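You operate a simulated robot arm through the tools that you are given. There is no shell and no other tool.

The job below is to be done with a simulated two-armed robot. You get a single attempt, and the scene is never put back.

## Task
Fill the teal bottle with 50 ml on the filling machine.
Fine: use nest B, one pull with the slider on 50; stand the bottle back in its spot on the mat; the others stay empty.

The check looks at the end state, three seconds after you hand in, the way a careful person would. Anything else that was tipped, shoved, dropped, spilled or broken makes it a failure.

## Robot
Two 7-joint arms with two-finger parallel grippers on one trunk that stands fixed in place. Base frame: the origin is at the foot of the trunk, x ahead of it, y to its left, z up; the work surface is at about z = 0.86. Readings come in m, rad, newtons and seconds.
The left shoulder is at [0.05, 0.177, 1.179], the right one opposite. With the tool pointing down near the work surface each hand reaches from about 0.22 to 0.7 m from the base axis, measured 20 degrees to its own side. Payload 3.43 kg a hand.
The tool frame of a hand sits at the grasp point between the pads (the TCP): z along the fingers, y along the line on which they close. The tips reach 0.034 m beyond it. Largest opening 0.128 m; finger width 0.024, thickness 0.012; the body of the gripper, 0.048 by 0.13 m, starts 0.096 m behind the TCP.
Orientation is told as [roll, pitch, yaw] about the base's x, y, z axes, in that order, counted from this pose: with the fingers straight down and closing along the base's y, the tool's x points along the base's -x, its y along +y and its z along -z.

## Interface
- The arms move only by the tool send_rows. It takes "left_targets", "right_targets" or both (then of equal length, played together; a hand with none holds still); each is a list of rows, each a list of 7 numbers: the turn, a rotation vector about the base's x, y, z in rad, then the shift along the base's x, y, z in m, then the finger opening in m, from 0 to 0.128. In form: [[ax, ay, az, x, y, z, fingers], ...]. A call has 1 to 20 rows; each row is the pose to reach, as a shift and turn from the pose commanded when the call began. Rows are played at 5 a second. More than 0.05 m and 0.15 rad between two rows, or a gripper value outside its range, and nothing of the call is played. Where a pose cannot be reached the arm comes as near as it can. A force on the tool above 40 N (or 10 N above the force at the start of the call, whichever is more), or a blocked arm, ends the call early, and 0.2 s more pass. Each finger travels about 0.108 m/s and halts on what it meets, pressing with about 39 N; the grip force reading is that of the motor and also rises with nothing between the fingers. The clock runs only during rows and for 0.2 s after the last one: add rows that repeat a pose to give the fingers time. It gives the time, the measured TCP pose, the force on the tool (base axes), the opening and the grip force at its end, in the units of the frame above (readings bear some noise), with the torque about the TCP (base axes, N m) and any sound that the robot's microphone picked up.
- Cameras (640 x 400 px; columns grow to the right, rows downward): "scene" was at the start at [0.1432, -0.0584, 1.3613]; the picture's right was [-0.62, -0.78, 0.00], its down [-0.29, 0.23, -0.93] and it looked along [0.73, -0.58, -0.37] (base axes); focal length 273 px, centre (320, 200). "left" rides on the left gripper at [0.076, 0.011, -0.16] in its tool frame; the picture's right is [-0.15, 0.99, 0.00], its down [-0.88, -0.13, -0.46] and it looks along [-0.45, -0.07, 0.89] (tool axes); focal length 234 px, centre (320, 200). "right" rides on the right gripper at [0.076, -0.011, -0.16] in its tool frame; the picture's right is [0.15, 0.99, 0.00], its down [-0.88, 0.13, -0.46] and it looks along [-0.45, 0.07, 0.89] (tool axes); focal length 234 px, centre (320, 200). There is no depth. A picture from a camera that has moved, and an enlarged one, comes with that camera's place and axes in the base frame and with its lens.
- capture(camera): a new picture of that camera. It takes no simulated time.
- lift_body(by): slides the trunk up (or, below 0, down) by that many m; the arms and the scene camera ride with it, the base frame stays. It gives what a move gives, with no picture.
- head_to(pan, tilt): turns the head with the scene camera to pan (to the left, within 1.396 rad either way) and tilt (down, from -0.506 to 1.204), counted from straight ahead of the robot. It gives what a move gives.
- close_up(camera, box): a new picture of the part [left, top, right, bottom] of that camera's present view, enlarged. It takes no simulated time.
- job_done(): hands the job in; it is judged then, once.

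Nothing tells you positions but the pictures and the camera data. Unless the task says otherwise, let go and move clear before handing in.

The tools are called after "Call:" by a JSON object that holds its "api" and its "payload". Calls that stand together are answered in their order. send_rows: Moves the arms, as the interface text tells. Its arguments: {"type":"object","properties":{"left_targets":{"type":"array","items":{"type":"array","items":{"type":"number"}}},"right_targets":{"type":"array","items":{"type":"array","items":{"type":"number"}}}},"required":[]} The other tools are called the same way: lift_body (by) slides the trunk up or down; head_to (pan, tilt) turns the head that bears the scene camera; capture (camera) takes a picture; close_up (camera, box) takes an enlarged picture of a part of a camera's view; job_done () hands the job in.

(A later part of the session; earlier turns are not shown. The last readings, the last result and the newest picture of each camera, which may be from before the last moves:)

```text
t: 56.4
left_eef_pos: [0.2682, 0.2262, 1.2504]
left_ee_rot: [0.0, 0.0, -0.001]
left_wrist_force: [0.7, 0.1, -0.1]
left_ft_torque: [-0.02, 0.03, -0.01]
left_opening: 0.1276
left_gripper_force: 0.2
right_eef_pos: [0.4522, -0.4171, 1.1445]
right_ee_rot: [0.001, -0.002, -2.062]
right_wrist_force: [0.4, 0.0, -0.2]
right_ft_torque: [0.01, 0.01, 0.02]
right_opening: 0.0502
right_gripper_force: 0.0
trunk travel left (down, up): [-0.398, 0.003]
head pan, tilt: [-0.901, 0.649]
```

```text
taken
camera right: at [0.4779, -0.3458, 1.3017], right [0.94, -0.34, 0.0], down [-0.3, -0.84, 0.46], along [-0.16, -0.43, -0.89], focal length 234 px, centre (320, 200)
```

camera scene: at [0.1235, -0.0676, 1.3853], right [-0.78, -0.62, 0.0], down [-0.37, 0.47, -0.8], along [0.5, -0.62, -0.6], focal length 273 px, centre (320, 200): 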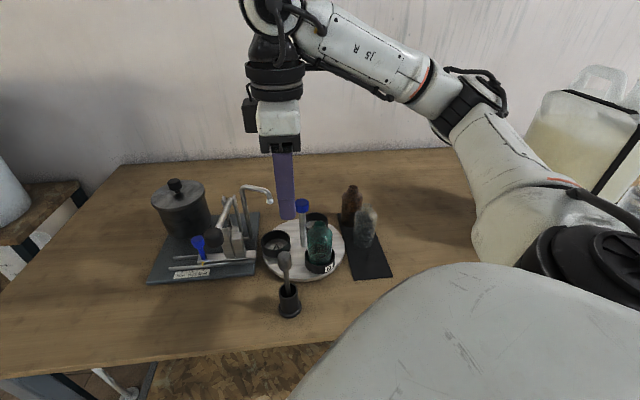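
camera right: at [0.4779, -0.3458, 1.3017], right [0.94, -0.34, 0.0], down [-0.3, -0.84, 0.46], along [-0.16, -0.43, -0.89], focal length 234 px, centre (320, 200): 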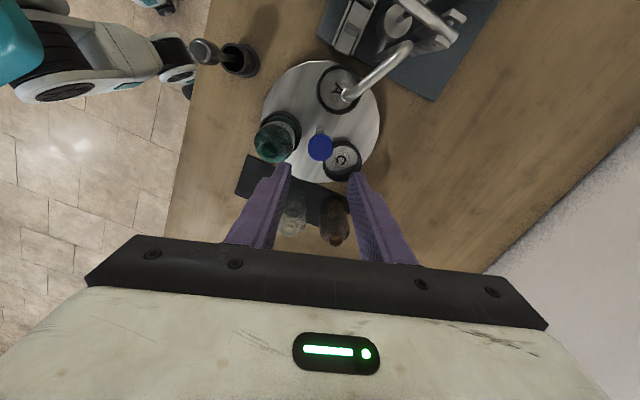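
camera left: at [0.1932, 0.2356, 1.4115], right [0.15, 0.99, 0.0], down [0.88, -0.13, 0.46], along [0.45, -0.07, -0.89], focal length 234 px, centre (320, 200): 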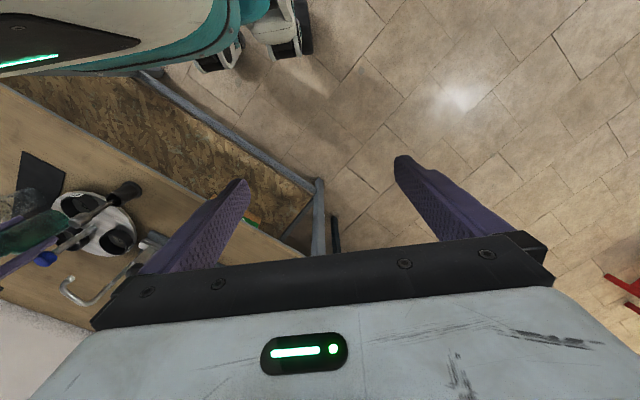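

Yaw from +0.14 down to -2.06 is reachable there, which covers the 120° turn in one grip. I'll refine the cap's centre with a close-up.

Call:
{"api": "close_up", "payload": {"camera": "right", "box": [240, 60, 400, 200]}}

Call:
{"api": "close_up", "payload": {"camera": "scene", "box": [240, 160, 400, 290]}}

```text
2.86 times, centred on (320, 130) of right
camera zoom: at [0.4779, -0.3458, 1.3017], right [0.94, -0.34, 0.0], down [-0.3, -0.84, 0.46], along [-0.16, -0.43, -0.89], focal length 669 px, centre (320, 400)
```

zoom: 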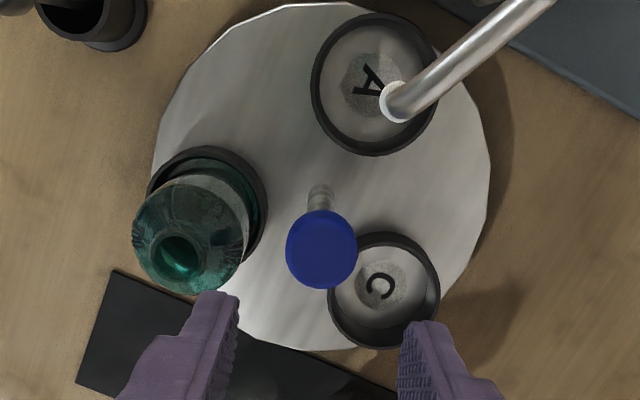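

```text
3.08 times, centred on (320, 225) of scene
camera zoom: at [0.1245, -0.0686, 1.385], right [-0.78, -0.62, 0.0], down [-0.38, 0.47, -0.8], along [0.49, -0.62, -0.6], focal length 840 px, centre (320, 123)
```

zoom: 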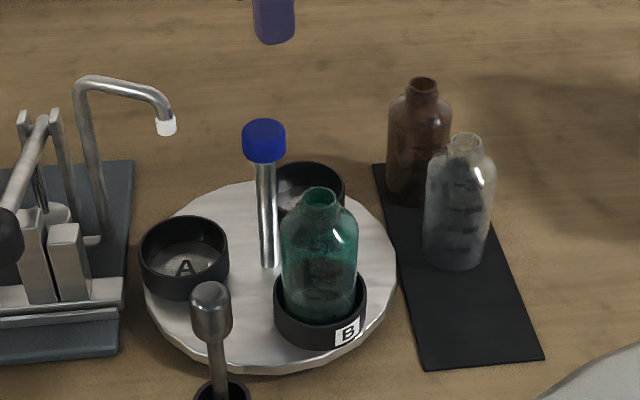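

The nest centres put the turntable axis at about (0.454, -0.4145), with nest A directly under the nozzle at (0.5006, -0.369). I'll rotate back to yaw +0.14, centre on the cap and descend to it.

Call:
{"api": "send_rows", "payload": {"right_targets": [[0, 0, 0.14, 0.002, 0.0028, 0, 0.05], [0, 0, 0.28, 0.002, 0.0028, 0, 0.05], [0, 0, 0.42, 0.002, 0.0028, 0, 0.05], [0, 0, 0.56, 0.002, 0.0028, 0, 0.05], [0, 0, 0.7, 0.002, 0.0028, 0, 0.05], [0, 0, 0.84, 0.002, 0.0028, 0, 0.05], [0, 0, 0.98, 0.002, 0.0028, 0, 0.05], [0, 0, 1.12, 0.002, 0.0028, 0, 0.05], [0, 0, 1.26, 0.002, 0.0028, 0, 0.05], [0, 0, 1.4, 0.002, 0.0028, 0, 0.05], [0, 0, 1.54, 0.002, 0.0028, 0, 0.05], [0, 0, 1.68, 0.002, 0.0028, 0, 0.05], [0, 0, 1.82, 0.002, 0.0028, 0, 0.05], [0, 0, 1.96, 0.002, 0.0028, 0, 0.05], [0, 0, 2.1, 0.002, 0.0028, 0, 0.05], [0, 0, 2.2, 0.002, 0.0028, 0, 0.05], [0, 0, 2.2, 0.002, 0.0028, -0.02, 0.05], [0, 0, 2.2, 0.002, 0.0028, -0.05, 0.05], [0, 0, 2.2, 0.002, 0.0028, -0.07, 0.05], [0, 0, 2.2, 0.002, 0.0028, -0.08, 0.05]]}}

Call:
{"api": "close_up", "payload": {"camera": "right", "box": [220, 60, 420, 240]}}

Call:
{"api": "close_up", "payload": {"camera": "scene", "box": [240, 130, 400, 290]}}

```text
t: 60.6
left_eef_pos: [0.2682, 0.2258, 1.2509]
left_ee_rot: [0.0, -0.002, 0.001]
left_wrist_force: [-0.3, -0.5, 0.0]
left_ft_torque: [-0.02, -0.01, -0.01]
left_opening: 0.1278
left_gripper_force: 0.1
right_eef_pos: [0.4546, -0.414, 1.0633]
right_ee_rot: [0.0, -0.002, 0.142]
right_wrist_force: [-0.3, 1.0, 0.2]
right_ft_torque: [-0.03, -0.01, 0.0]
right_opening: 0.0499
right_gripper_force: 0.0
trunk travel left (down, up): [-0.398, 0.003]
head pan, tilt: [-0.901, 0.649]
```

```text
2.22 times, centred on (320, 150) of right
camera zoom: at [0.38, -0.4374, 1.2216], right [-0.28, 0.96, 0.0], down [0.85, 0.25, 0.46], along [0.44, 0.13, -0.89], focal length 520 px, centre (320, 311)
```

zoom: 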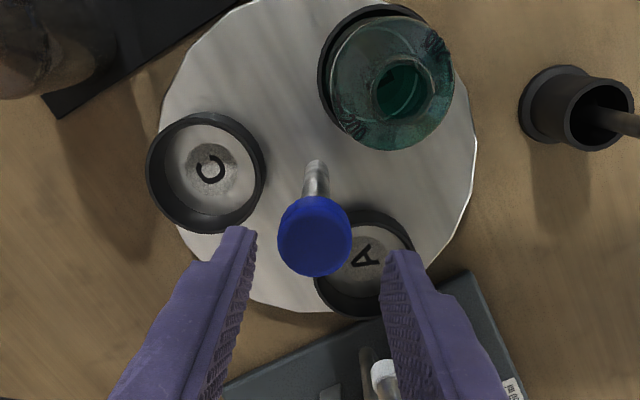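

```text
2.50 times, centred on (320, 210) of scene
camera zoom: at [0.1246, -0.0687, 1.3851], right [-0.78, -0.62, 0.0], down [-0.38, 0.47, -0.8], along [0.49, -0.62, -0.6], focal length 682 px, centre (320, 175)
```

zoom: 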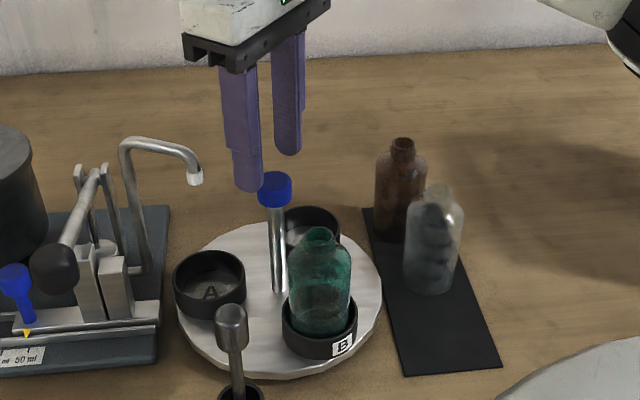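

The cap refines to about (0.453, -0.4168). Descending around it now.

Call:
{"api": "send_rows", "payload": {"right_targets": [[0, 0, 0, -0.0006, -0.0011, -0.015, 0.05], [0, 0, 0, -0.0006, -0.0011, -0.03, 0.05], [0, 0, 0, -0.0006, -0.0011, -0.045, 0.05], [0, 0, 0, -0.0006, -0.0011, -0.058, 0.05], [0, 0, 0, -0.0006, -0.0011, -0.058, 0.05]]}}

Call:
{"api": "close_up", "payload": {"camera": "scene", "box": [240, 130, 400, 290]}}

Call:
{"api": "capture", "payload": {"camera": "right"}}

```text
t: 61.8
left_eef_pos: [0.2695, 0.2261, 1.2504]
left_ee_rot: [0.0, 0.001, 0.0]
left_wrist_force: [-0.4, -0.4, -0.6]
left_ft_torque: [0.01, 0.02, 0.01]
left_opening: 0.1279
left_gripper_force: 0.0
right_eef_pos: [0.4518, -0.4156, 1.0054]
right_ee_rot: [0.0, -0.003, 0.139]
right_wrist_force: [-0.6, 0.0, 0.0]
right_ft_torque: [-0.02, 0.02, 0.03]
right_opening: 0.0502
right_gripper_force: 0.1
trunk travel left (down, up): [-0.398, 0.003]
head pan, tilt: [-0.901, 0.649]
```

```text
2.50 times, centred on (320, 210) of scene
camera zoom: at [0.1245, -0.0686, 1.3851], right [-0.78, -0.62, 0.0], down [-0.38, 0.47, -0.8], along [0.49, -0.62, -0.6], focal length 682 px, centre (320, 175)
```

zoom: 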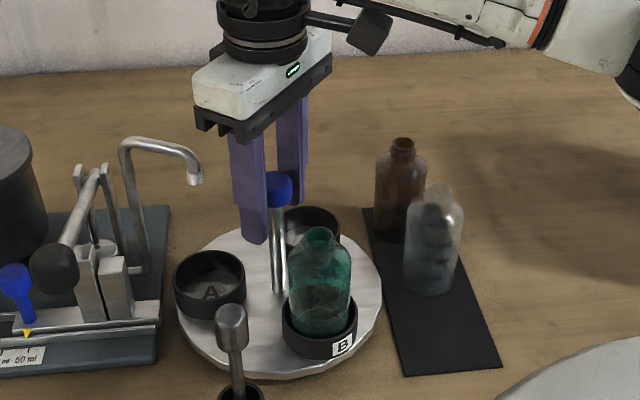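

```text
taken
camera right: at [0.3786, -0.4384, 1.1632], right [-0.28, 0.96, 0.0], down [0.85, 0.25, 0.46], along [0.44, 0.13, -0.89], focal length 234 px, centre (320, 200)
```

right: 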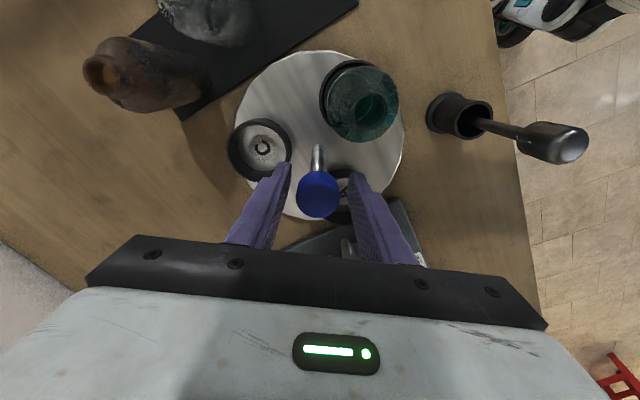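

Call:
{"api": "send_rows", "payload": {"right_targets": [[0, 0, 0, 0, 0, 0, 0.042], [0, 0, 0, 0, 0, 0, 0.036], [0, 0, 0, 0, 0, 0, 0.03], [0, 0, 0, 0, 0, 0, 0.024], [0, 0, 0, 0, 0, 0, 0.02]]}}

Call:
{"api": "close_up", "payload": {"camera": "right", "box": [220, 60, 420, 240]}}

```text
t: 63.0
left_eef_pos: [0.2689, 0.2238, 1.2509]
left_ee_rot: [0.002, -0.001, 0.0]
left_wrist_force: [0.5, 0.9, -0.3]
left_ft_torque: [0.02, 0.0, 0.01]
left_opening: 0.1281
left_gripper_force: 0.1
right_eef_pos: [0.4536, -0.4165, 1.0044]
right_ee_rot: [-0.002, -0.004, 0.137]
right_wrist_force: [2.6, -10.3, 3.4]
right_ft_torque: [-0.1, 0.21, -0.02]
right_opening: 0.0316
right_gripper_force: 45.2
trunk travel left (down, up): [-0.398, 0.003]
head pan, tilt: [-0.901, 0.649]
```

```text
2.22 times, centred on (320, 150) of right
camera zoom: at [0.3787, -0.4398, 1.1632], right [-0.28, 0.96, 0.0], down [0.85, 0.25, 0.46], along [0.44, 0.13, -0.89], focal length 520 px, centre (320, 311)
```

zoom: 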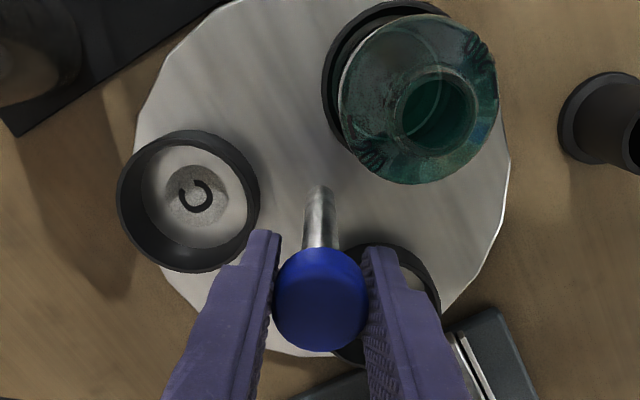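

The cap is gripped (32 mm wide) with a small lateral load, so I'll shift 1.4 mm to relax it. Then I'll test-turn clockwise by 0.3 rad to confirm the table follows.

Call:
{"api": "send_rows", "payload": {"right_targets": [[0, 0, 0, 0.0003, -0.0014, 0, 0.02], [0, 0, -0.1, 0.0003, -0.0014, 0, 0.02], [0, 0, -0.2, 0.0003, -0.0014, 0, 0.02], [0, 0, -0.3, 0.0003, -0.0014, 0, 0.02]]}}

Call:
{"api": "close_up", "payload": {"camera": "right", "box": [220, 60, 420, 240]}}

Call:
{"api": "close_up", "payload": {"camera": "scene", "box": [240, 130, 400, 290]}}

```text
t: 64.0
left_eef_pos: [0.2684, 0.226, 1.2509]
left_ee_rot: [0.0, 0.0, 0.001]
left_wrist_force: [0.3, -0.2, -0.1]
left_ft_torque: [0.02, -0.02, -0.04]
left_opening: 0.1278
left_gripper_force: 0.0
right_eef_pos: [0.4527, -0.4179, 1.004]
right_ee_rot: [0.0, -0.002, -0.161]
right_wrist_force: [-5.1, -7.7, -0.5]
right_ft_torque: [-0.36, -1.19, 0.03]
right_opening: 0.0313
right_gripper_force: 45.6
trunk travel left (down, up): [-0.398, 0.003]
head pan, tilt: [-0.901, 0.649]
```

```text
2.22 times, centred on (320, 150) of right
camera zoom: at [0.3757, -0.4173, 1.1633], right [0.01, 1.0, 0.0], down [0.89, -0.01, 0.46], along [0.46, -0.01, -0.89], focal length 520 px, centre (320, 311)
```

zoom: 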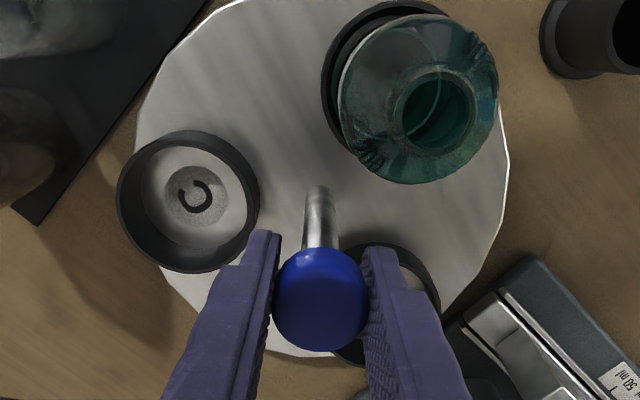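

```text
2.50 times, centred on (320, 210) of scene
camera zoom: at [0.1237, -0.0696, 1.385], right [-0.78, -0.62, 0.0], down [-0.37, 0.47, -0.8], along [0.5, -0.62, -0.6], focal length 682 px, centre (320, 175)
```

zoom: 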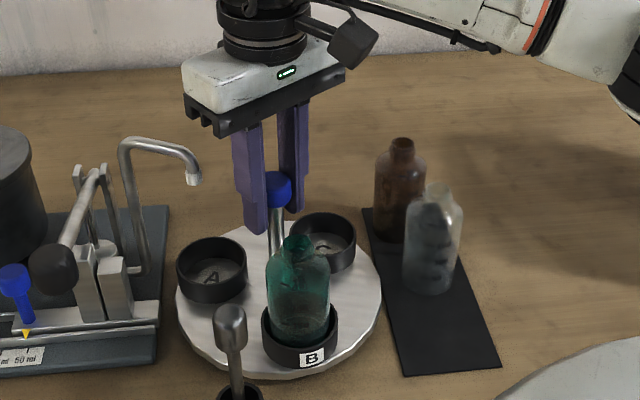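

The table follows the hand. The grip is a few millimetres off the true axis, giving a small side load, so I'll add a correcting shift as I turn and check the forces every 0.3 rad or so.

Call:
{"api": "send_rows", "payload": {"right_targets": [[0, 0, 0, -0.0008, -0.001, 0, 0.02], [0, 0, -0.1, -0.0012, -0.0012, 0, 0.02], [0, 0, -0.2, -0.0016, -0.0015, 0, 0.02], [0, 0, -0.3, -0.002, -0.0017, 0, 0.02], [0, 0, -0.3, -0.002, -0.0017, 0, 0.02]]}}

```text
t: 65.2
left_eef_pos: [0.2695, 0.226, 1.2513]
left_ee_rot: [0.001, 0.0, 0.0]
left_wrist_force: [0.0, 0.7, -0.4]
left_ft_torque: [0.0, 0.0, 0.01]
left_opening: 0.128
left_gripper_force: 0.1
right_eef_pos: [0.4527, -0.4184, 1.0056]
right_ee_rot: [0.002, -0.002, -0.461]
right_wrist_force: [7.5, 1.8, -0.8]
right_ft_torque: [0.0, 0.37, -0.04]
right_opening: 0.0315
right_gripper_force: 45.1
trunk travel left (down, up): [-0.398, 0.003]
head pan, tilt: [-0.901, 0.649]
```

Call:
{"api": "send_rows", "payload": {"right_targets": [[0, 0, -0.1, 0.0008, 0.0001, 0, 0.02], [0, 0, -0.2, 0.0006, 0, 0, 0.02], [0, 0, -0.3, 0.0004, -0.0001, 0, 0.02], [0, 0, -0.4, 0.0003, -0.0002, 0, 0.02], [0, 0, -0.4, 0.0003, -0.0002, 0, 0.02]]}}

Call:
{"api": "close_up", "payload": {"camera": "scene", "box": [240, 130, 400, 290]}}

```text
t: 66.4
left_eef_pos: [0.2681, 0.2264, 1.2504]
left_ee_rot: [0.001, -0.001, 0.0]
left_wrist_force: [-0.3, -0.3, -0.4]
left_ft_torque: [-0.01, 0.04, 0.0]
left_opening: 0.1282
left_gripper_force: 0.1
right_eef_pos: [0.453, -0.4178, 1.0056]
right_ee_rot: [0.0, -0.001, -0.86]
right_wrist_force: [5.9, 6.7, 1.0]
right_ft_torque: [0.14, 0.29, -0.03]
right_opening: 0.0316
right_gripper_force: 45.1
trunk travel left (down, up): [-0.398, 0.003]
head pan, tilt: [-0.901, 0.649]
```

```text
2.50 times, centred on (320, 210) of scene
camera zoom: at [0.1252, -0.0678, 1.385], right [-0.78, -0.62, 0.0], down [-0.38, 0.47, -0.8], along [0.49, -0.62, -0.6], focal length 682 px, centre (320, 175)
```

zoom: 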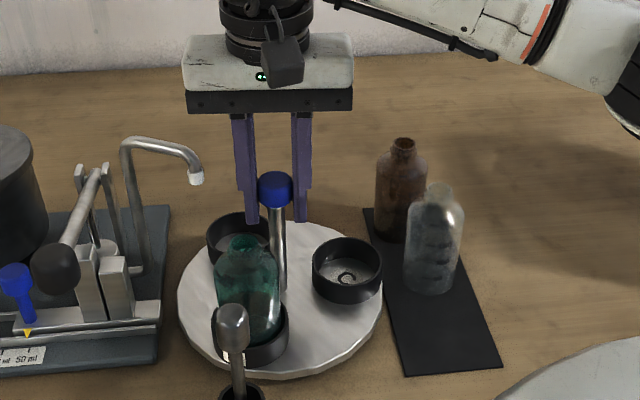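

Call:
{"api": "send_rows", "payload": {"right_targets": [[0, 0, -0.1, 0.0008, 0.0008, 0, 0.02], [0, 0, -0.2, 0.0008, 0.0009, 0, 0.02], [0, 0, -0.3, 0.0008, 0.0009, 0, 0.02], [0, 0, -0.4, 0.0008, 0.0009, 0, 0.02], [0, 0, -0.5, 0.0008, 0.0009, 0, 0.02], [0, 0, -0.5, 0.0008, 0.0009, 0, 0.02]]}}

Call:
{"api": "close_up", "payload": {"camera": "scene", "box": [240, 130, 400, 290]}}

Call:
{"api": "capture", "payload": {"camera": "right"}}

```text
t: 67.8
left_eef_pos: [0.2682, 0.2257, 1.2511]
left_ee_rot: [0.001, 0.0, -0.001]
left_wrist_force: [-0.7, 0.2, -0.4]
left_ft_torque: [0.0, -0.01, 0.0]
left_opening: 0.1278
left_gripper_force: 0.0
right_eef_pos: [0.4523, -0.417, 1.0062]
right_ee_rot: [-0.001, -0.002, -1.362]
right_wrist_force: [-1.5, 3.7, -2.1]
right_ft_torque: [0.85, 0.01, -0.01]
right_opening: 0.0319
right_gripper_force: 44.9
trunk travel left (down, up): [-0.398, 0.003]
head pan, tilt: [-0.901, 0.649]
```

```text
2.50 times, centred on (320, 210) of scene
camera zoom: at [0.1245, -0.0685, 1.385], right [-0.78, -0.62, 0.0], down [-0.38, 0.47, -0.8], along [0.49, -0.62, -0.6], focal length 682 px, centre (320, 175)
```

zoom: 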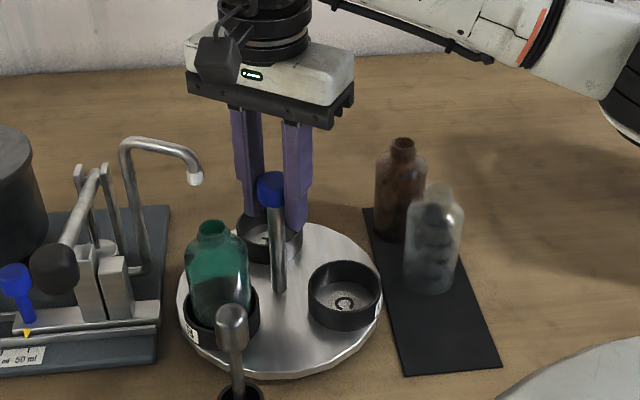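

```text
taken
camera right: at [0.4258, -0.3465, 1.1633], right [0.94, 0.35, 0.0], down [0.31, -0.83, 0.46], along [0.16, -0.43, -0.89], focal length 234 px, centre (320, 200)
```

right: 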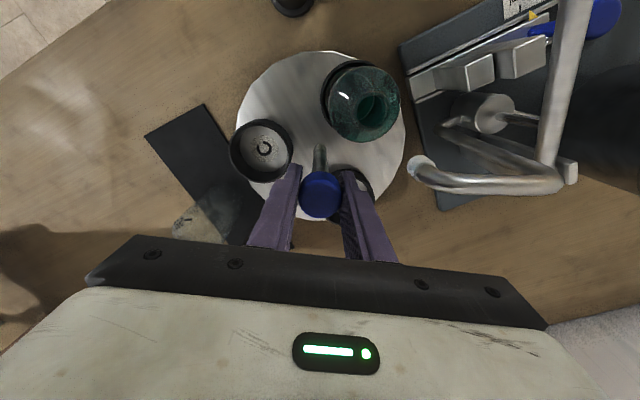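

The bottle mouth (z of about 1.0035) clears the nozzle tip (z of about 1.018) by roughly 14 mm. I'll complete the turn to 120° slowly.

Call:
{"api": "send_rows", "payload": {"right_targets": [[0, 0, -0.1, -0.0001, 0.0004, 0, 0.02], [0, 0, -0.2, -0.0001, 0.0004, 0, 0.02], [0, 0, -0.3, -0.0001, 0.0004, 0, 0.02], [0, 0, -0.4, -0.0001, 0.0004, 0, 0.02], [0, 0, -0.5, -0.0001, 0.0004, 0, 0.02], [0, 0, -0.594, -0.0001, 0.0004, 0, 0.02], [0, 0, -0.594, -0.0001, 0.0004, 0, 0.02]]}}

Call:
{"api": "close_up", "payload": {"camera": "scene", "box": [240, 130, 400, 290]}}

Call:
{"api": "capture", "payload": {"camera": "right"}}

```text
t: 69.4
left_eef_pos: [0.2686, 0.2251, 1.2505]
left_ee_rot: [-0.001, 0.001, 0.001]
left_wrist_force: [-0.2, -0.8, -0.2]
left_ft_torque: [0.01, 0.02, -0.03]
left_opening: 0.1278
left_gripper_force: 0.1
right_eef_pos: [0.4536, -0.4173, 1.004]
right_ee_rot: [0.001, -0.004, -1.955]
right_wrist_force: [-5.4, 1.4, -2.9]
right_ft_torque: [0.2, -0.29, -0.06]
right_opening: 0.0314
right_gripper_force: 45.4
trunk travel left (down, up): [-0.398, 0.003]
head pan, tilt: [-0.901, 0.649]
```

```text
2.50 times, centred on (320, 210) of scene
camera zoom: at [0.124, -0.0688, 1.3851], right [-0.78, -0.62, 0.0], down [-0.38, 0.47, -0.8], along [0.49, -0.62, -0.6], focal length 682 px, centre (320, 175)
```

zoom: 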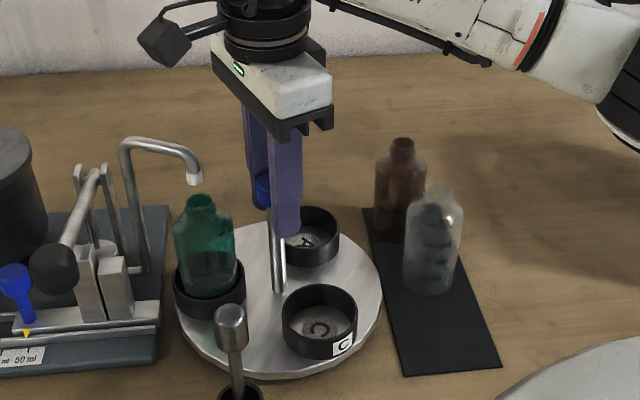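

```text
taken
camera right: at [0.4705, -0.3438, 1.1633], right [0.97, -0.24, 0.0], down [-0.21, -0.86, 0.46], along [-0.11, -0.45, -0.89], focal length 234 px, centre (320, 200)
```

right: 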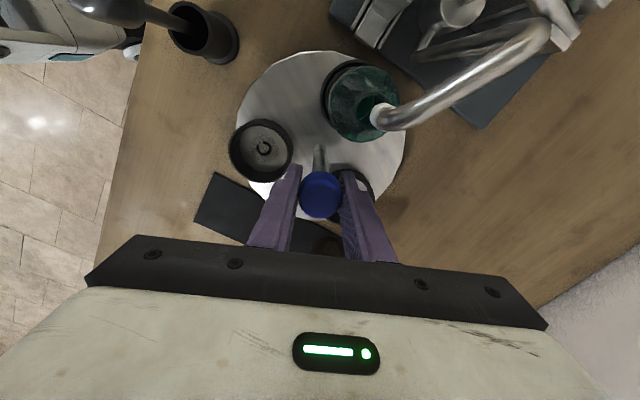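

Nest B now occupies the spot nest A had under the spout. Checking nozzle-to-mouth alignment close up.

Call:
{"api": "close_up", "payload": {"camera": "right", "box": [290, 40, 450, 180]}}

Call:
{"api": "close_up", "payload": {"camera": "scene", "box": [250, 175, 310, 245]}}

```text
2.86 times, centred on (370, 110) of right
camera zoom: at [0.4705, -0.3438, 1.1633], right [0.97, -0.24, 0.0], down [-0.21, -0.86, 0.46], along [-0.11, -0.45, -0.89], focal length 669 px, centre (177, 457)
```

zoom: 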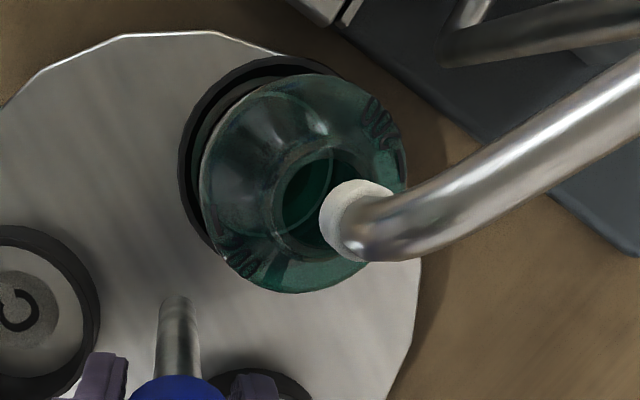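

```text
5.71 times, centred on (280, 210) of scene
camera zoom: at [0.124, -0.0688, 1.3851], right [-0.78, -0.62, 0.0], down [-0.38, 0.47, -0.8], along [0.49, -0.62, -0.6], focal length 1560 px, centre (549, 143)
```

zoom: 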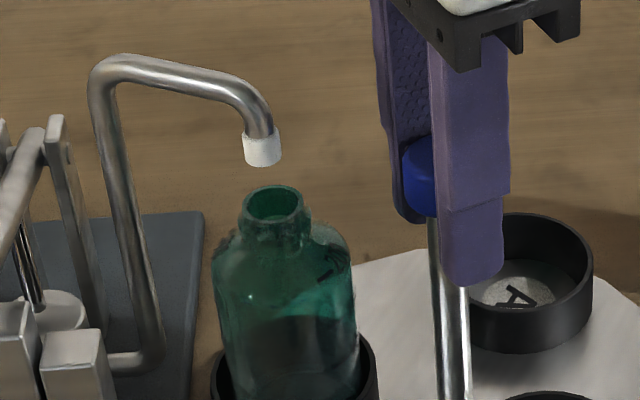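

Rotation looks right to within about a degree, and the mouth appears within 3 mm of the nozzle axis. I'll release the cap, lift off and verify from a better angle.

Call:
{"api": "send_rows", "payload": {"right_targets": [[0, 0, 0, -0.0006, 0.0002, 0, 0.02], [0, 0, 0, -0.0006, 0.0002, 0, 0.035], [0, 0, 0, -0.0006, 0.0002, 0, 0.045], [0, 0, 0, -0.0006, 0.0002, 0, 0.05], [0, 0, 0, -0.0006, 0.0002, 0.01, 0.05], [0, 0, 0, -0.0006, 0.0002, 0.03, 0.05], [0, 0, 0, -0.0006, 0.0002, 0.055, 0.05], [0, 0, 0, -0.0006, 0.0002, 0.085, 0.05], [0, 0, 0, -0.0006, 0.0002, 0.115, 0.05], [0, 0, 0, -0.0006, 0.0002, 0.14, 0.05]]}}

Call:
{"api": "close_up", "payload": {"camera": "right", "box": [240, 40, 440, 200]}}

Call:
{"api": "close_up", "payload": {"camera": "scene", "box": [240, 130, 400, 290]}}

```text
t: 71.6
left_eef_pos: [0.2685, 0.2264, 1.2506]
left_ee_rot: [-0.002, 0.001, -0.001]
left_wrist_force: [-0.2, -0.3, 0.2]
left_ft_torque: [0.0, -0.01, 0.0]
left_opening: 0.1278
left_gripper_force: 0.1
right_eef_pos: [0.452, -0.4164, 1.1463]
right_ee_rot: [-0.001, 0.0, -1.955]
right_wrist_force: [-0.3, -0.1, -0.6]
right_ft_torque: [0.02, 0.04, 0.01]
right_opening: 0.0499
right_gripper_force: 0.1
trunk travel left (down, up): [-0.398, 0.003]
head pan, tilt: [-0.901, 0.649]
```

```text
2.50 times, centred on (340, 120) of right
camera zoom: at [0.4701, -0.3428, 1.3036], right [0.97, -0.23, 0.0], down [-0.21, -0.86, 0.46], along [-0.11, -0.44, -0.89], focal length 585 px, centre (270, 400)
```

zoom: 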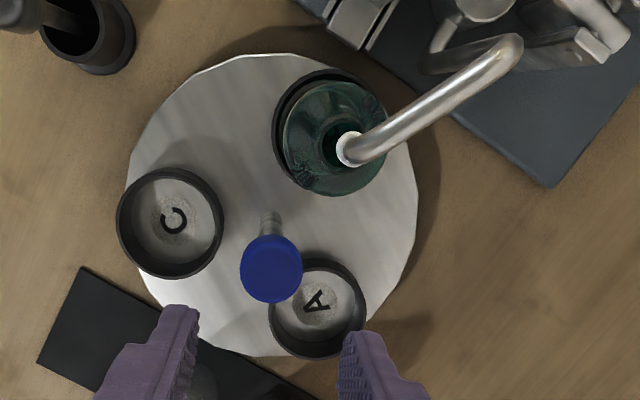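

```text
2.50 times, centred on (320, 210) of scene
camera zoom: at [0.1242, -0.0683, 1.3851], right [-0.78, -0.62, 0.0], down [-0.38, 0.47, -0.8], along [0.49, -0.62, -0.6], focal length 682 px, centre (320, 175)
```

zoom: 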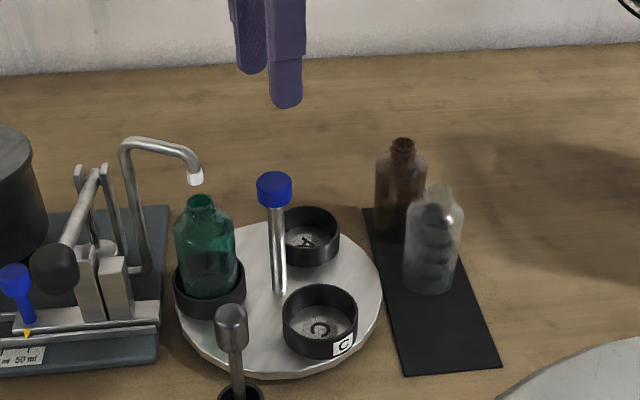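

Call:
{"api": "close_up", "payload": {"camera": "right", "box": [335, 55, 405, 125]}}

Call:
{"api": "close_up", "payload": {"camera": "scene", "box": [260, 185, 300, 225]}}

```text
5.71 times, centred on (370, 90) of right
camera zoom: at [0.4701, -0.3428, 1.3036], right [0.97, -0.23, 0.0], down [-0.21, -0.86, 0.46], along [-0.11, -0.44, -0.89], focal length 1338 px, centre (34, 829)
```

zoom: 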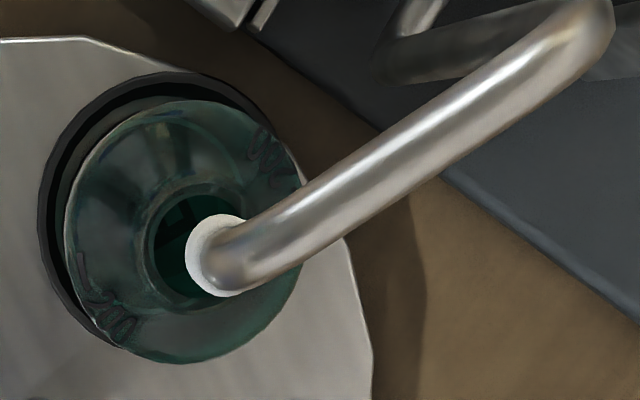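

```text
10.00 times, centred on (280, 205) of scene
camera zoom: at [0.1242, -0.0683, 1.3851], right [-0.78, -0.62, 0.0], down [-0.38, 0.47, -0.8], along [0.49, -0.62, -0.6], focal length 2730 px, centre (720, 150)
```

zoom: 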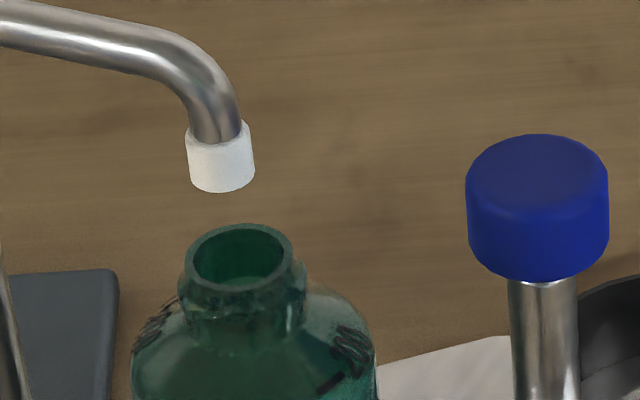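

The nozzle appears about 4–5 mm clockwise of the mouth centre, and by the same margin of the nest centre. To be safe against spilling I'll regrip the cap and turn another 0.045 rad clockwise.

Call:
{"api": "send_rows", "payload": {"right_targets": [[0, 0, 0, 0, 0, -0.03, 0.05], [0, 0, 0, 0, 0, -0.06, 0.05], [0, 0, 0, 0, 0, -0.085, 0.05], [0, 0, 0, 0, 0, -0.105, 0.05], [0, 0, 0, 0, 0, -0.125, 0.05], [0, 0, 0, 0, 0, -0.14, 0.05], [0, 0, 0, 0, 0, -0.14, 0.05], [0, 0, 0, 0, 0, -0.14, 0.042], [0, 0, 0, 0, 0, -0.14, 0.036], [0, 0, 0, 0, 0, -0.14, 0.03], [0, 0, 0, 0, 0, -0.14, 0.02], [0, 0, 0, 0, 0, -0.14, 0.02]]}}

Call:
{"api": "send_rows", "payload": {"right_targets": [[0, 0, -0.015, 0, 0, 0, 0.02], [0, 0, -0.03, 0, 0, 0, 0.02], [0, 0, -0.045, 0, 0, 0, 0.02], [0, 0, -0.045, 0, 0, 0, 0.02]]}}

Call:
{"api": "close_up", "payload": {"camera": "right", "box": [290, 40, 450, 180]}}

Call:
{"api": "close_up", "payload": {"camera": "scene", "box": [260, 185, 300, 225]}}

```text
t: 74.2
left_eef_pos: [0.2695, 0.2257, 1.2501]
left_ee_rot: [-0.001, 0.0, -0.001]
left_wrist_force: [0.1, 0.5, -0.1]
left_ft_torque: [0.02, 0.04, 0.02]
left_opening: 0.1282
left_gripper_force: 0.1
right_eef_pos: [0.4527, -0.4152, 1.0055]
right_ee_rot: [0.001, -0.002, -1.953]
right_wrist_force: [-0.1, 0.0, -0.7]
right_ft_torque: [-0.1, -0.29, -0.05]
right_opening: 0.0317
right_gripper_force: 44.7
trunk travel left (down, up): [-0.398, 0.003]
head pan, tilt: [-0.901, 0.649]
```

```text
t: 75.2
left_eef_pos: [0.2691, 0.2266, 1.25]
left_ee_rot: [0.001, 0.0, 0.0]
left_wrist_force: [0.0, -0.3, 0.9]
left_ft_torque: [0.0, -0.02, 0.0]
left_opening: 0.128
left_gripper_force: 0.1
right_eef_pos: [0.4522, -0.4175, 1.0035]
right_ee_rot: [0.001, -0.003, -2.0]
right_wrist_force: [5.1, -0.6, 4.3]
right_ft_torque: [-0.02, 0.58, 0.12]
right_opening: 0.0313
right_gripper_force: 45.0
trunk travel left (down, up): [-0.398, 0.003]
head pan, tilt: [-0.901, 0.649]
```

```text
2.86 times, centred on (370, 110) of right
camera zoom: at [0.4739, -0.3439, 1.164], right [0.96, -0.28, 0.0], down [-0.25, -0.85, 0.46], along [-0.13, -0.44, -0.89], focal length 669 px, centre (177, 457)
```

zoom: 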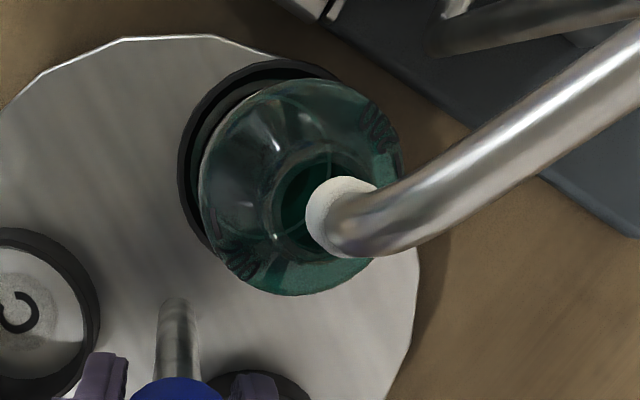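

```text
10.00 times, centred on (280, 205) of scene
camera zoom: at [0.1249, -0.0683, 1.3851], right [-0.78, -0.62, 0.0], down [-0.38, 0.47, -0.8], along [0.49, -0.62, -0.6], focal length 2730 px, centre (720, 150)
```

zoom: 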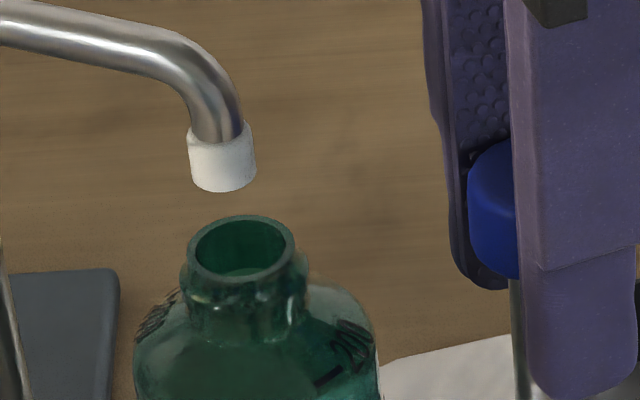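

The nozzle is now within about 2–3 mm of the mouth centre. Releasing and lifting clear.

Call:
{"api": "send_rows", "payload": {"right_targets": [[0, 0, 0, 0.0006, 0, 0, 0.02], [0, 0, 0, 0.0006, 0, 0, 0.035], [0, 0, 0, 0.0006, 0, 0, 0.045], [0, 0, 0, 0.0006, 0, 0, 0.05], [0, 0, 0, 0.0006, 0, 0.01, 0.05], [0, 0, 0, 0.0006, 0, 0.03, 0.05], [0, 0, 0, 0.0006, 0, 0.055, 0.05], [0, 0, 0, 0.0006, 0, 0.085, 0.05], [0, 0, 0, 0.0006, 0, 0.115, 0.05], [0, 0, 0, 0.0006, 0, 0.145, 0.05]]}}

Call:
{"api": "close_up", "payload": {"camera": "right", "box": [335, 55, 405, 125]}}

Call:
{"api": "capture", "payload": {"camera": "scene"}}

```text
t: 77.4
left_eef_pos: [0.2688, 0.2251, 1.25]
left_ee_rot: [-0.001, 0.001, 0.0]
left_wrist_force: [-0.4, 0.4, 0.7]
left_ft_torque: [-0.02, 0.04, 0.03]
left_opening: 0.1281
left_gripper_force: 0.1
right_eef_pos: [0.4519, -0.4182, 1.1508]
right_ee_rot: [-0.001, -0.003, -1.998]
right_wrist_force: [-0.5, 0.4, -0.7]
right_ft_torque: [0.03, 0.02, -0.03]
right_opening: 0.05
right_gripper_force: 0.1
trunk travel left (down, up): [-0.398, 0.003]
head pan, tilt: [-0.901, 0.649]
```

```text
5.71 times, centred on (370, 90) of right
camera zoom: at [0.4738, -0.3446, 1.3089], right [0.96, -0.28, 0.0], down [-0.25, -0.85, 0.46], along [-0.13, -0.44, -0.89], focal length 1338 px, centre (34, 829)
```

zoom: 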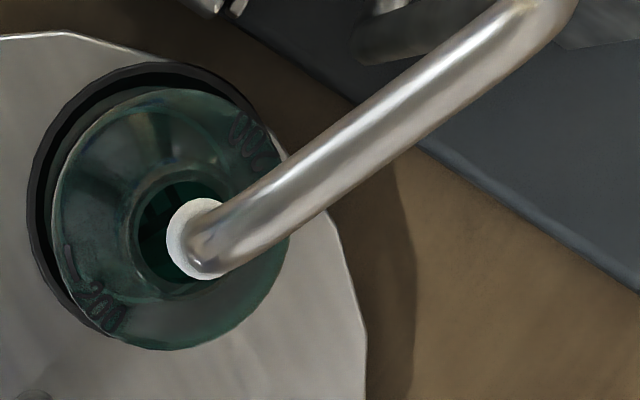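

```text
taken
camera scene: at [0.1243, -0.0682, 1.3851], right [-0.78, -0.62, 0.0], down [-0.38, 0.47, -0.8], along [0.49, -0.62, -0.6], focal length 273 px, centre (320, 200)
```

scene: 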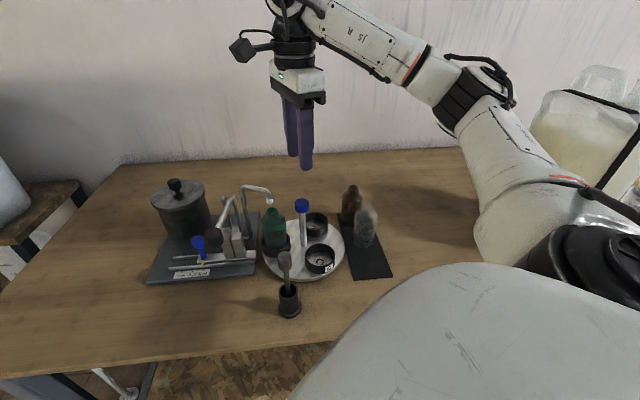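

The nozzle sits well inside the mouth outline. Now the lever: I'll close the fingers and move above the black knob near (0.515, -0.236), passing high over the spout.

Call:
{"api": "send_rows", "payload": {"right_targets": [[0, 0, 0.12, 0.003, 0.012, 0.005, 0.04], [0, 0, 0.24, 0.006, 0.028, 0.01, 0.03], [0, 0, 0.36, 0.012, 0.046, 0.01, 0.02], [0, 0, 0.48, 0.018, 0.066, 0.01, 0.01], [0, 0, 0.6, 0.025, 0.086, 0.01, 0.0], [0, 0, 0.72, 0.032, 0.106, 0.01, 0.0], [0, 0, 0.84, 0.04, 0.126, 0.01, 0.0], [0, 0, 0.96, 0.048, 0.146, 0.01, 0.0], [0, 0, 1.08, 0.056, 0.166, 0.005, 0.0], [0, 0, 1.2, 0.063, 0.182, 0, 0.0], [0, 0, 1.2, 0.063, 0.182, -0.01, 0.0]]}}

Call:
{"api": "capture", "payload": {"camera": "right"}}

Call:
{"api": "head_to", "payload": {"pan": -0.55, "tilt": 0.6}}

Call:
{"api": "capture", "payload": {"camera": "scene"}}

Call:
{"api": "close_up", "payload": {"camera": "scene", "box": [240, 150, 380, 270]}}

```text
t: 79.8
left_eef_pos: [0.2684, 0.2255, 1.2496]
left_ee_rot: [0.0, 0.0, 0.0]
left_wrist_force: [0.3, 0.7, 0.2]
left_ft_torque: [-0.01, 0.03, 0.02]
left_opening: 0.1282
left_gripper_force: 0.0
right_eef_pos: [0.5163, -0.2352, 1.1389]
right_ee_rot: [0.0, -0.002, -0.798]
right_wrist_force: [-0.8, 0.2, 0.2]
right_ft_torque: [0.01, -0.03, -0.04]
right_opening: 0.0
right_gripper_force: 32.9
trunk travel left (down, up): [-0.398, 0.003]
head pan, tilt: [-0.901, 0.649]
```

```text
taken
camera right: at [0.4542, -0.1899, 1.2979], right [0.61, 0.8, 0.0], down [0.71, -0.54, 0.46], along [0.36, -0.28, -0.89], focal length 234 px, centre (320, 200)
```

right: 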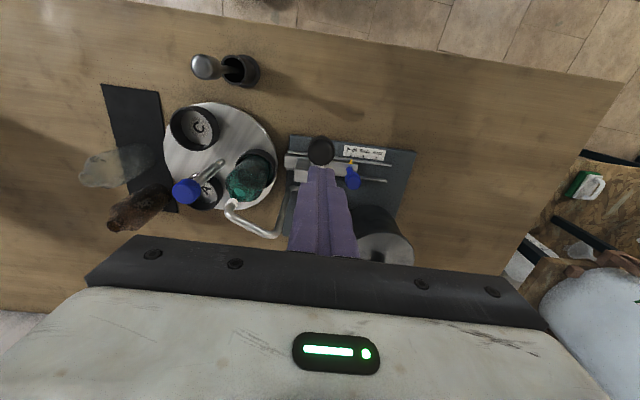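

```text
t: 80.7
left_eef_pos: [0.2686, 0.2251, 1.2498]
left_ee_rot: [-0.002, 0.0, 0.0]
left_wrist_force: [0.0, -0.1, 0.8]
left_ft_torque: [-0.03, 0.0, 0.04]
left_opening: 0.1278
left_gripper_force: 0.0
right_eef_pos: [0.5152, -0.2351, 1.1393]
right_ee_rot: [0.001, -0.003, -0.8]
right_wrist_force: [0.2, -0.2, -0.4]
right_ft_torque: [-0.01, 0.0, -0.05]
right_opening: 0.0
right_gripper_force: 32.9
trunk travel left (down, up): [-0.398, 0.003]
head pan, tilt: [-0.55, 0.6]
```

```text
taken
camera scene: at [0.1459, -0.0469, 1.3893], right [-0.52, -0.85, 0.0], down [-0.48, 0.3, -0.82], along [0.7, -0.43, -0.57], focal length 273 px, centre (320, 200)
```

scene: 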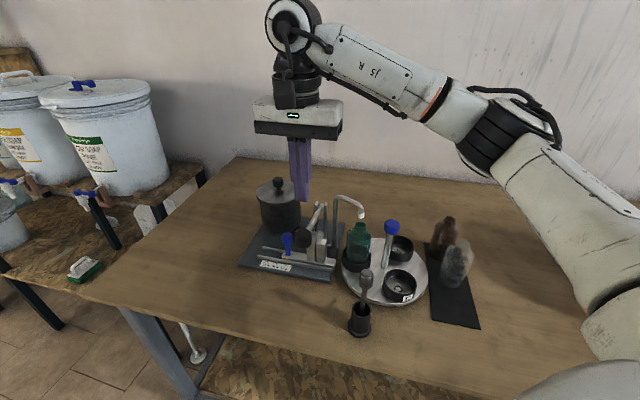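

```text
3.33 times, centred on (310, 210) of scene
camera zoom: at [0.1459, -0.0469, 1.3893], right [-0.52, -0.85, 0.0], down [-0.48, 0.3, -0.82], along [0.7, -0.43, -0.57], focal length 910 px, centre (353, 167)
```

zoom: 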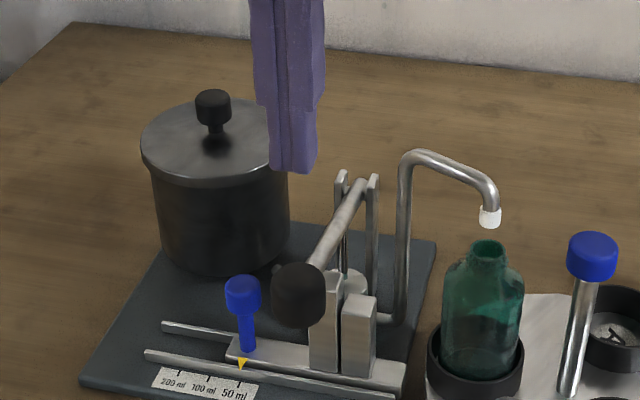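

The closed fingertips are directly over the lever knob at (0.517, -0.236), whose top is at about 1.027. Lowering to just above it.

Call:
{"api": "send_rows", "payload": {"right_targets": [[0, 0, 0, 0.002, 0, -0.02, 0.0], [0, 0, 0, 0.002, 0, -0.04, 0.0], [0, 0, 0, 0.002, 0, -0.055, 0.0], [0, 0, 0, 0.002, 0, -0.068, 0.0], [0, 0, 0, 0.002, 0, -0.068, 0.0]]}}

Call:
{"api": "close_up", "payload": {"camera": "scene", "box": [240, 150, 380, 270]}}

Call:
{"api": "capture", "payload": {"camera": "right"}}

```text
t: 81.9
left_eef_pos: [0.2688, 0.2242, 1.2519]
left_ee_rot: [0.0, 0.0, 0.0]
left_wrist_force: [-0.4, 0.6, 0.2]
left_ft_torque: [0.01, 0.01, 0.01]
left_opening: 0.1278
left_gripper_force: 0.0
right_eef_pos: [0.5187, -0.2355, 1.0708]
right_ee_rot: [-0.001, -0.004, -0.802]
right_wrist_force: [-0.2, -0.1, 0.5]
right_ft_torque: [0.04, -0.01, 0.01]
right_opening: 0.0
right_gripper_force: 33.0
trunk travel left (down, up): [-0.398, 0.003]
head pan, tilt: [-0.55, 0.6]
```

```text
3.33 times, centred on (310, 210) of scene
camera zoom: at [0.1459, -0.0467, 1.3893], right [-0.52, -0.85, 0.0], down [-0.48, 0.3, -0.83], along [0.7, -0.43, -0.56], focal length 910 px, centre (353, 167)
```

zoom: 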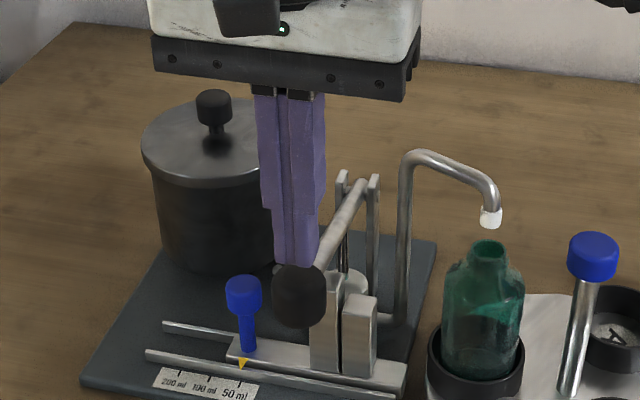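

```text
taken
camera right: at [0.4567, -0.1898, 1.2299], right [0.61, 0.8, 0.0], down [0.71, -0.54, 0.46], along [0.36, -0.28, -0.89], focal length 234 px, centre (320, 200)
```

right: 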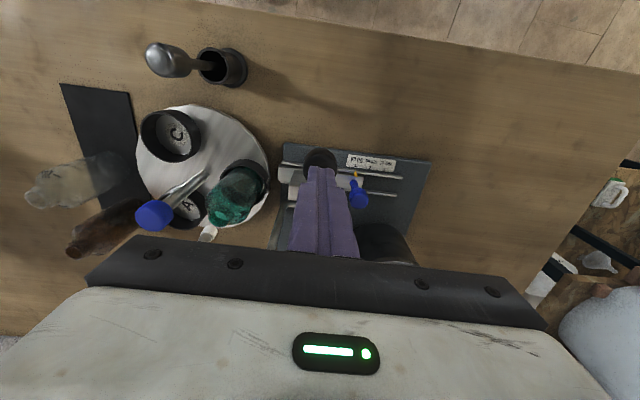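

Pressing the lever down in one continuous stroke until it meets the stop.

Call:
{"api": "send_rows", "payload": {"right_targets": [[0, 0, 0, 0, 0, -0.004, 0.0], [0, 0, 0, 0, 0, -0.008, 0.0], [0, 0, 0, 0, 0, -0.012, 0.0], [0, 0, 0, 0, 0, -0.016, 0.0], [0, 0, 0, 0, 0, -0.02, 0.0], [0, 0, 0, 0, 0, -0.024, 0.0], [0, 0, 0, 0, 0, -0.028, 0.0], [0, 0, 0, 0, 0, -0.032, 0.0], [0, 0, 0, 0, 0, -0.036, 0.0], [0, 0, 0, 0, 0, -0.04, 0.0], [0, 0, 0, 0, 0, -0.044, 0.0], [0, 0, 0, 0, 0, -0.048, 0.0], [0, 0, 0, 0, 0, -0.052, 0.0], [0, 0, 0, 0, 0, -0.056, 0.0], [0, 0, 0, 0, 0, -0.06, 0.0], [0, 0, 0, 0, 0, -0.06, 0.0]]}}

Call:
{"api": "close_up", "payload": {"camera": "scene", "box": [240, 150, 380, 270]}}

```text
t: 84.9
left_eef_pos: [0.2677, 0.2268, 1.2508]
left_ee_rot: [0.0, -0.001, 0.0]
left_wrist_force: [0.1, -0.1, -1.0]
left_ft_torque: [0.01, 0.07, 0.04]
left_opening: 0.128
left_gripper_force: 0.1
right_eef_pos: [0.5201, -0.2356, 1.0267]
right_ee_rot: [0.015, -0.011, -0.798]
right_wrist_force: [-3.8, -1.3, 16.5]
right_ft_torque: [0.01, 0.27, 0.08]
right_opening: 0.0
right_gripper_force: 33.1
trunk travel left (down, up): [-0.398, 0.003]
head pan, tilt: [-0.55, 0.6]
stopped in row 14 (right hand): the force on the tool passed its limit at 43 N (the readings are from after the stop); the commanded pose is now the measured one
```

```text
3.33 times, centred on (310, 210) of scene
camera zoom: at [0.145, -0.0463, 1.3894], right [-0.52, -0.85, 0.0], down [-0.48, 0.29, -0.83], along [0.7, -0.43, -0.56], focal length 910 px, centre (353, 167)
```

zoom: 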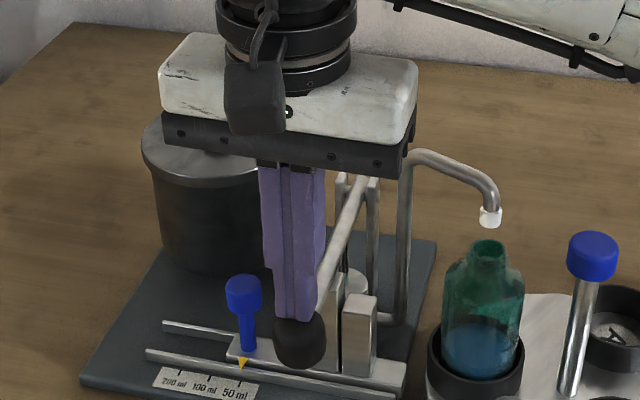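

The press stopped at the force limit and blue liquid is now in the bottle. I'll check whether the lever is fully on the stop before lifting.

Call:
{"api": "close_up", "payload": {"camera": "scene", "box": [290, 185, 350, 255]}}

Call:
{"api": "close_up", "payload": {"camera": "right", "box": [200, 100, 420, 260]}}

Call:
{"api": "close_up", "payload": {"camera": "scene", "box": [325, 195, 385, 255]}}

```text
5.71 times, centred on (320, 220) of scene
camera zoom: at [0.145, -0.0463, 1.3894], right [-0.52, -0.85, 0.0], down [-0.48, 0.29, -0.83], along [0.7, -0.43, -0.56], focal length 1560 px, centre (320, 86)
```

zoom: 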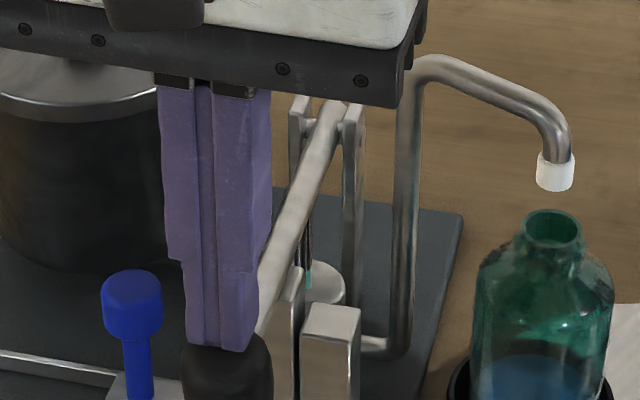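

```text
2.50 times, centred on (310, 180) of right
camera zoom: at [0.4559, -0.1899, 1.1837], right [0.61, 0.8, 0.01], down [0.7, -0.54, 0.47], along [0.38, -0.27, -0.88], focal length 585 px, centre (345, 250)
```

zoom: 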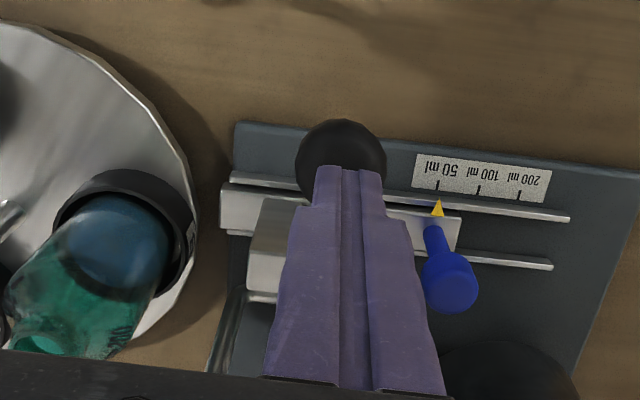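

```text
6.67 times, centred on (355, 225) of scene
camera zoom: at [0.145, -0.0463, 1.3894], right [-0.52, -0.85, 0.0], down [-0.48, 0.29, -0.83], along [0.7, -0.43, -0.56], focal length 1820 px, centre (87, 33)
```

zoom: 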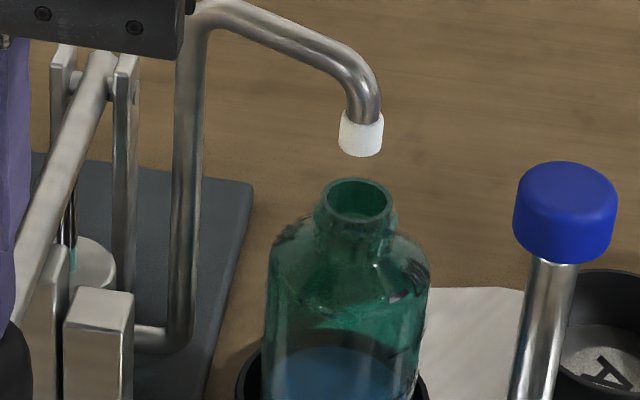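

Call:
{"api": "close_up", "payload": {"camera": "scene", "box": [340, 205, 380, 265]}}

Call:
{"api": "close_up", "payload": {"camera": "right", "box": [190, 150, 290, 250]}}

```text
6.67 times, centred on (360, 235) of scene
camera zoom: at [0.145, -0.0463, 1.3894], right [-0.52, -0.85, 0.0], down [-0.48, 0.29, -0.83], along [0.7, -0.43, -0.56], focal length 1820 px, centre (53, -33)
```

zoom: 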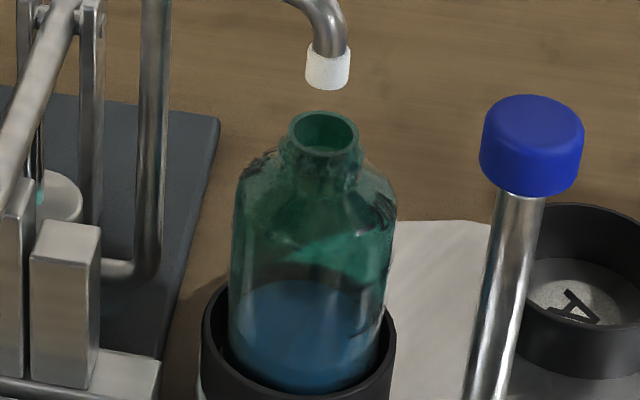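

```text
4.00 times, centred on (240, 200) of right
camera zoom: at [0.4559, -0.1899, 1.1837], right [0.61, 0.8, 0.01], down [0.7, -0.54, 0.47], along [0.38, -0.27, -0.88], focal length 937 px, centre (640, 200)
```

zoom: 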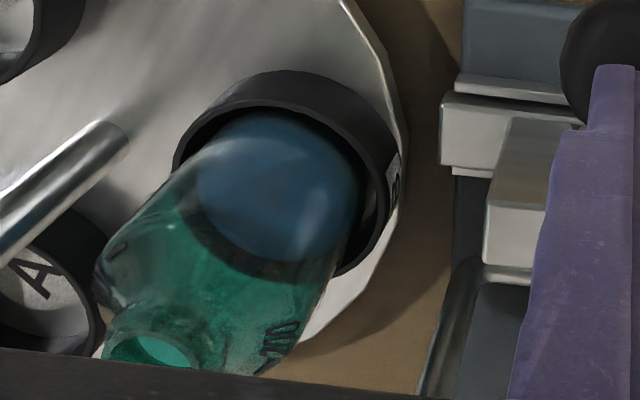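

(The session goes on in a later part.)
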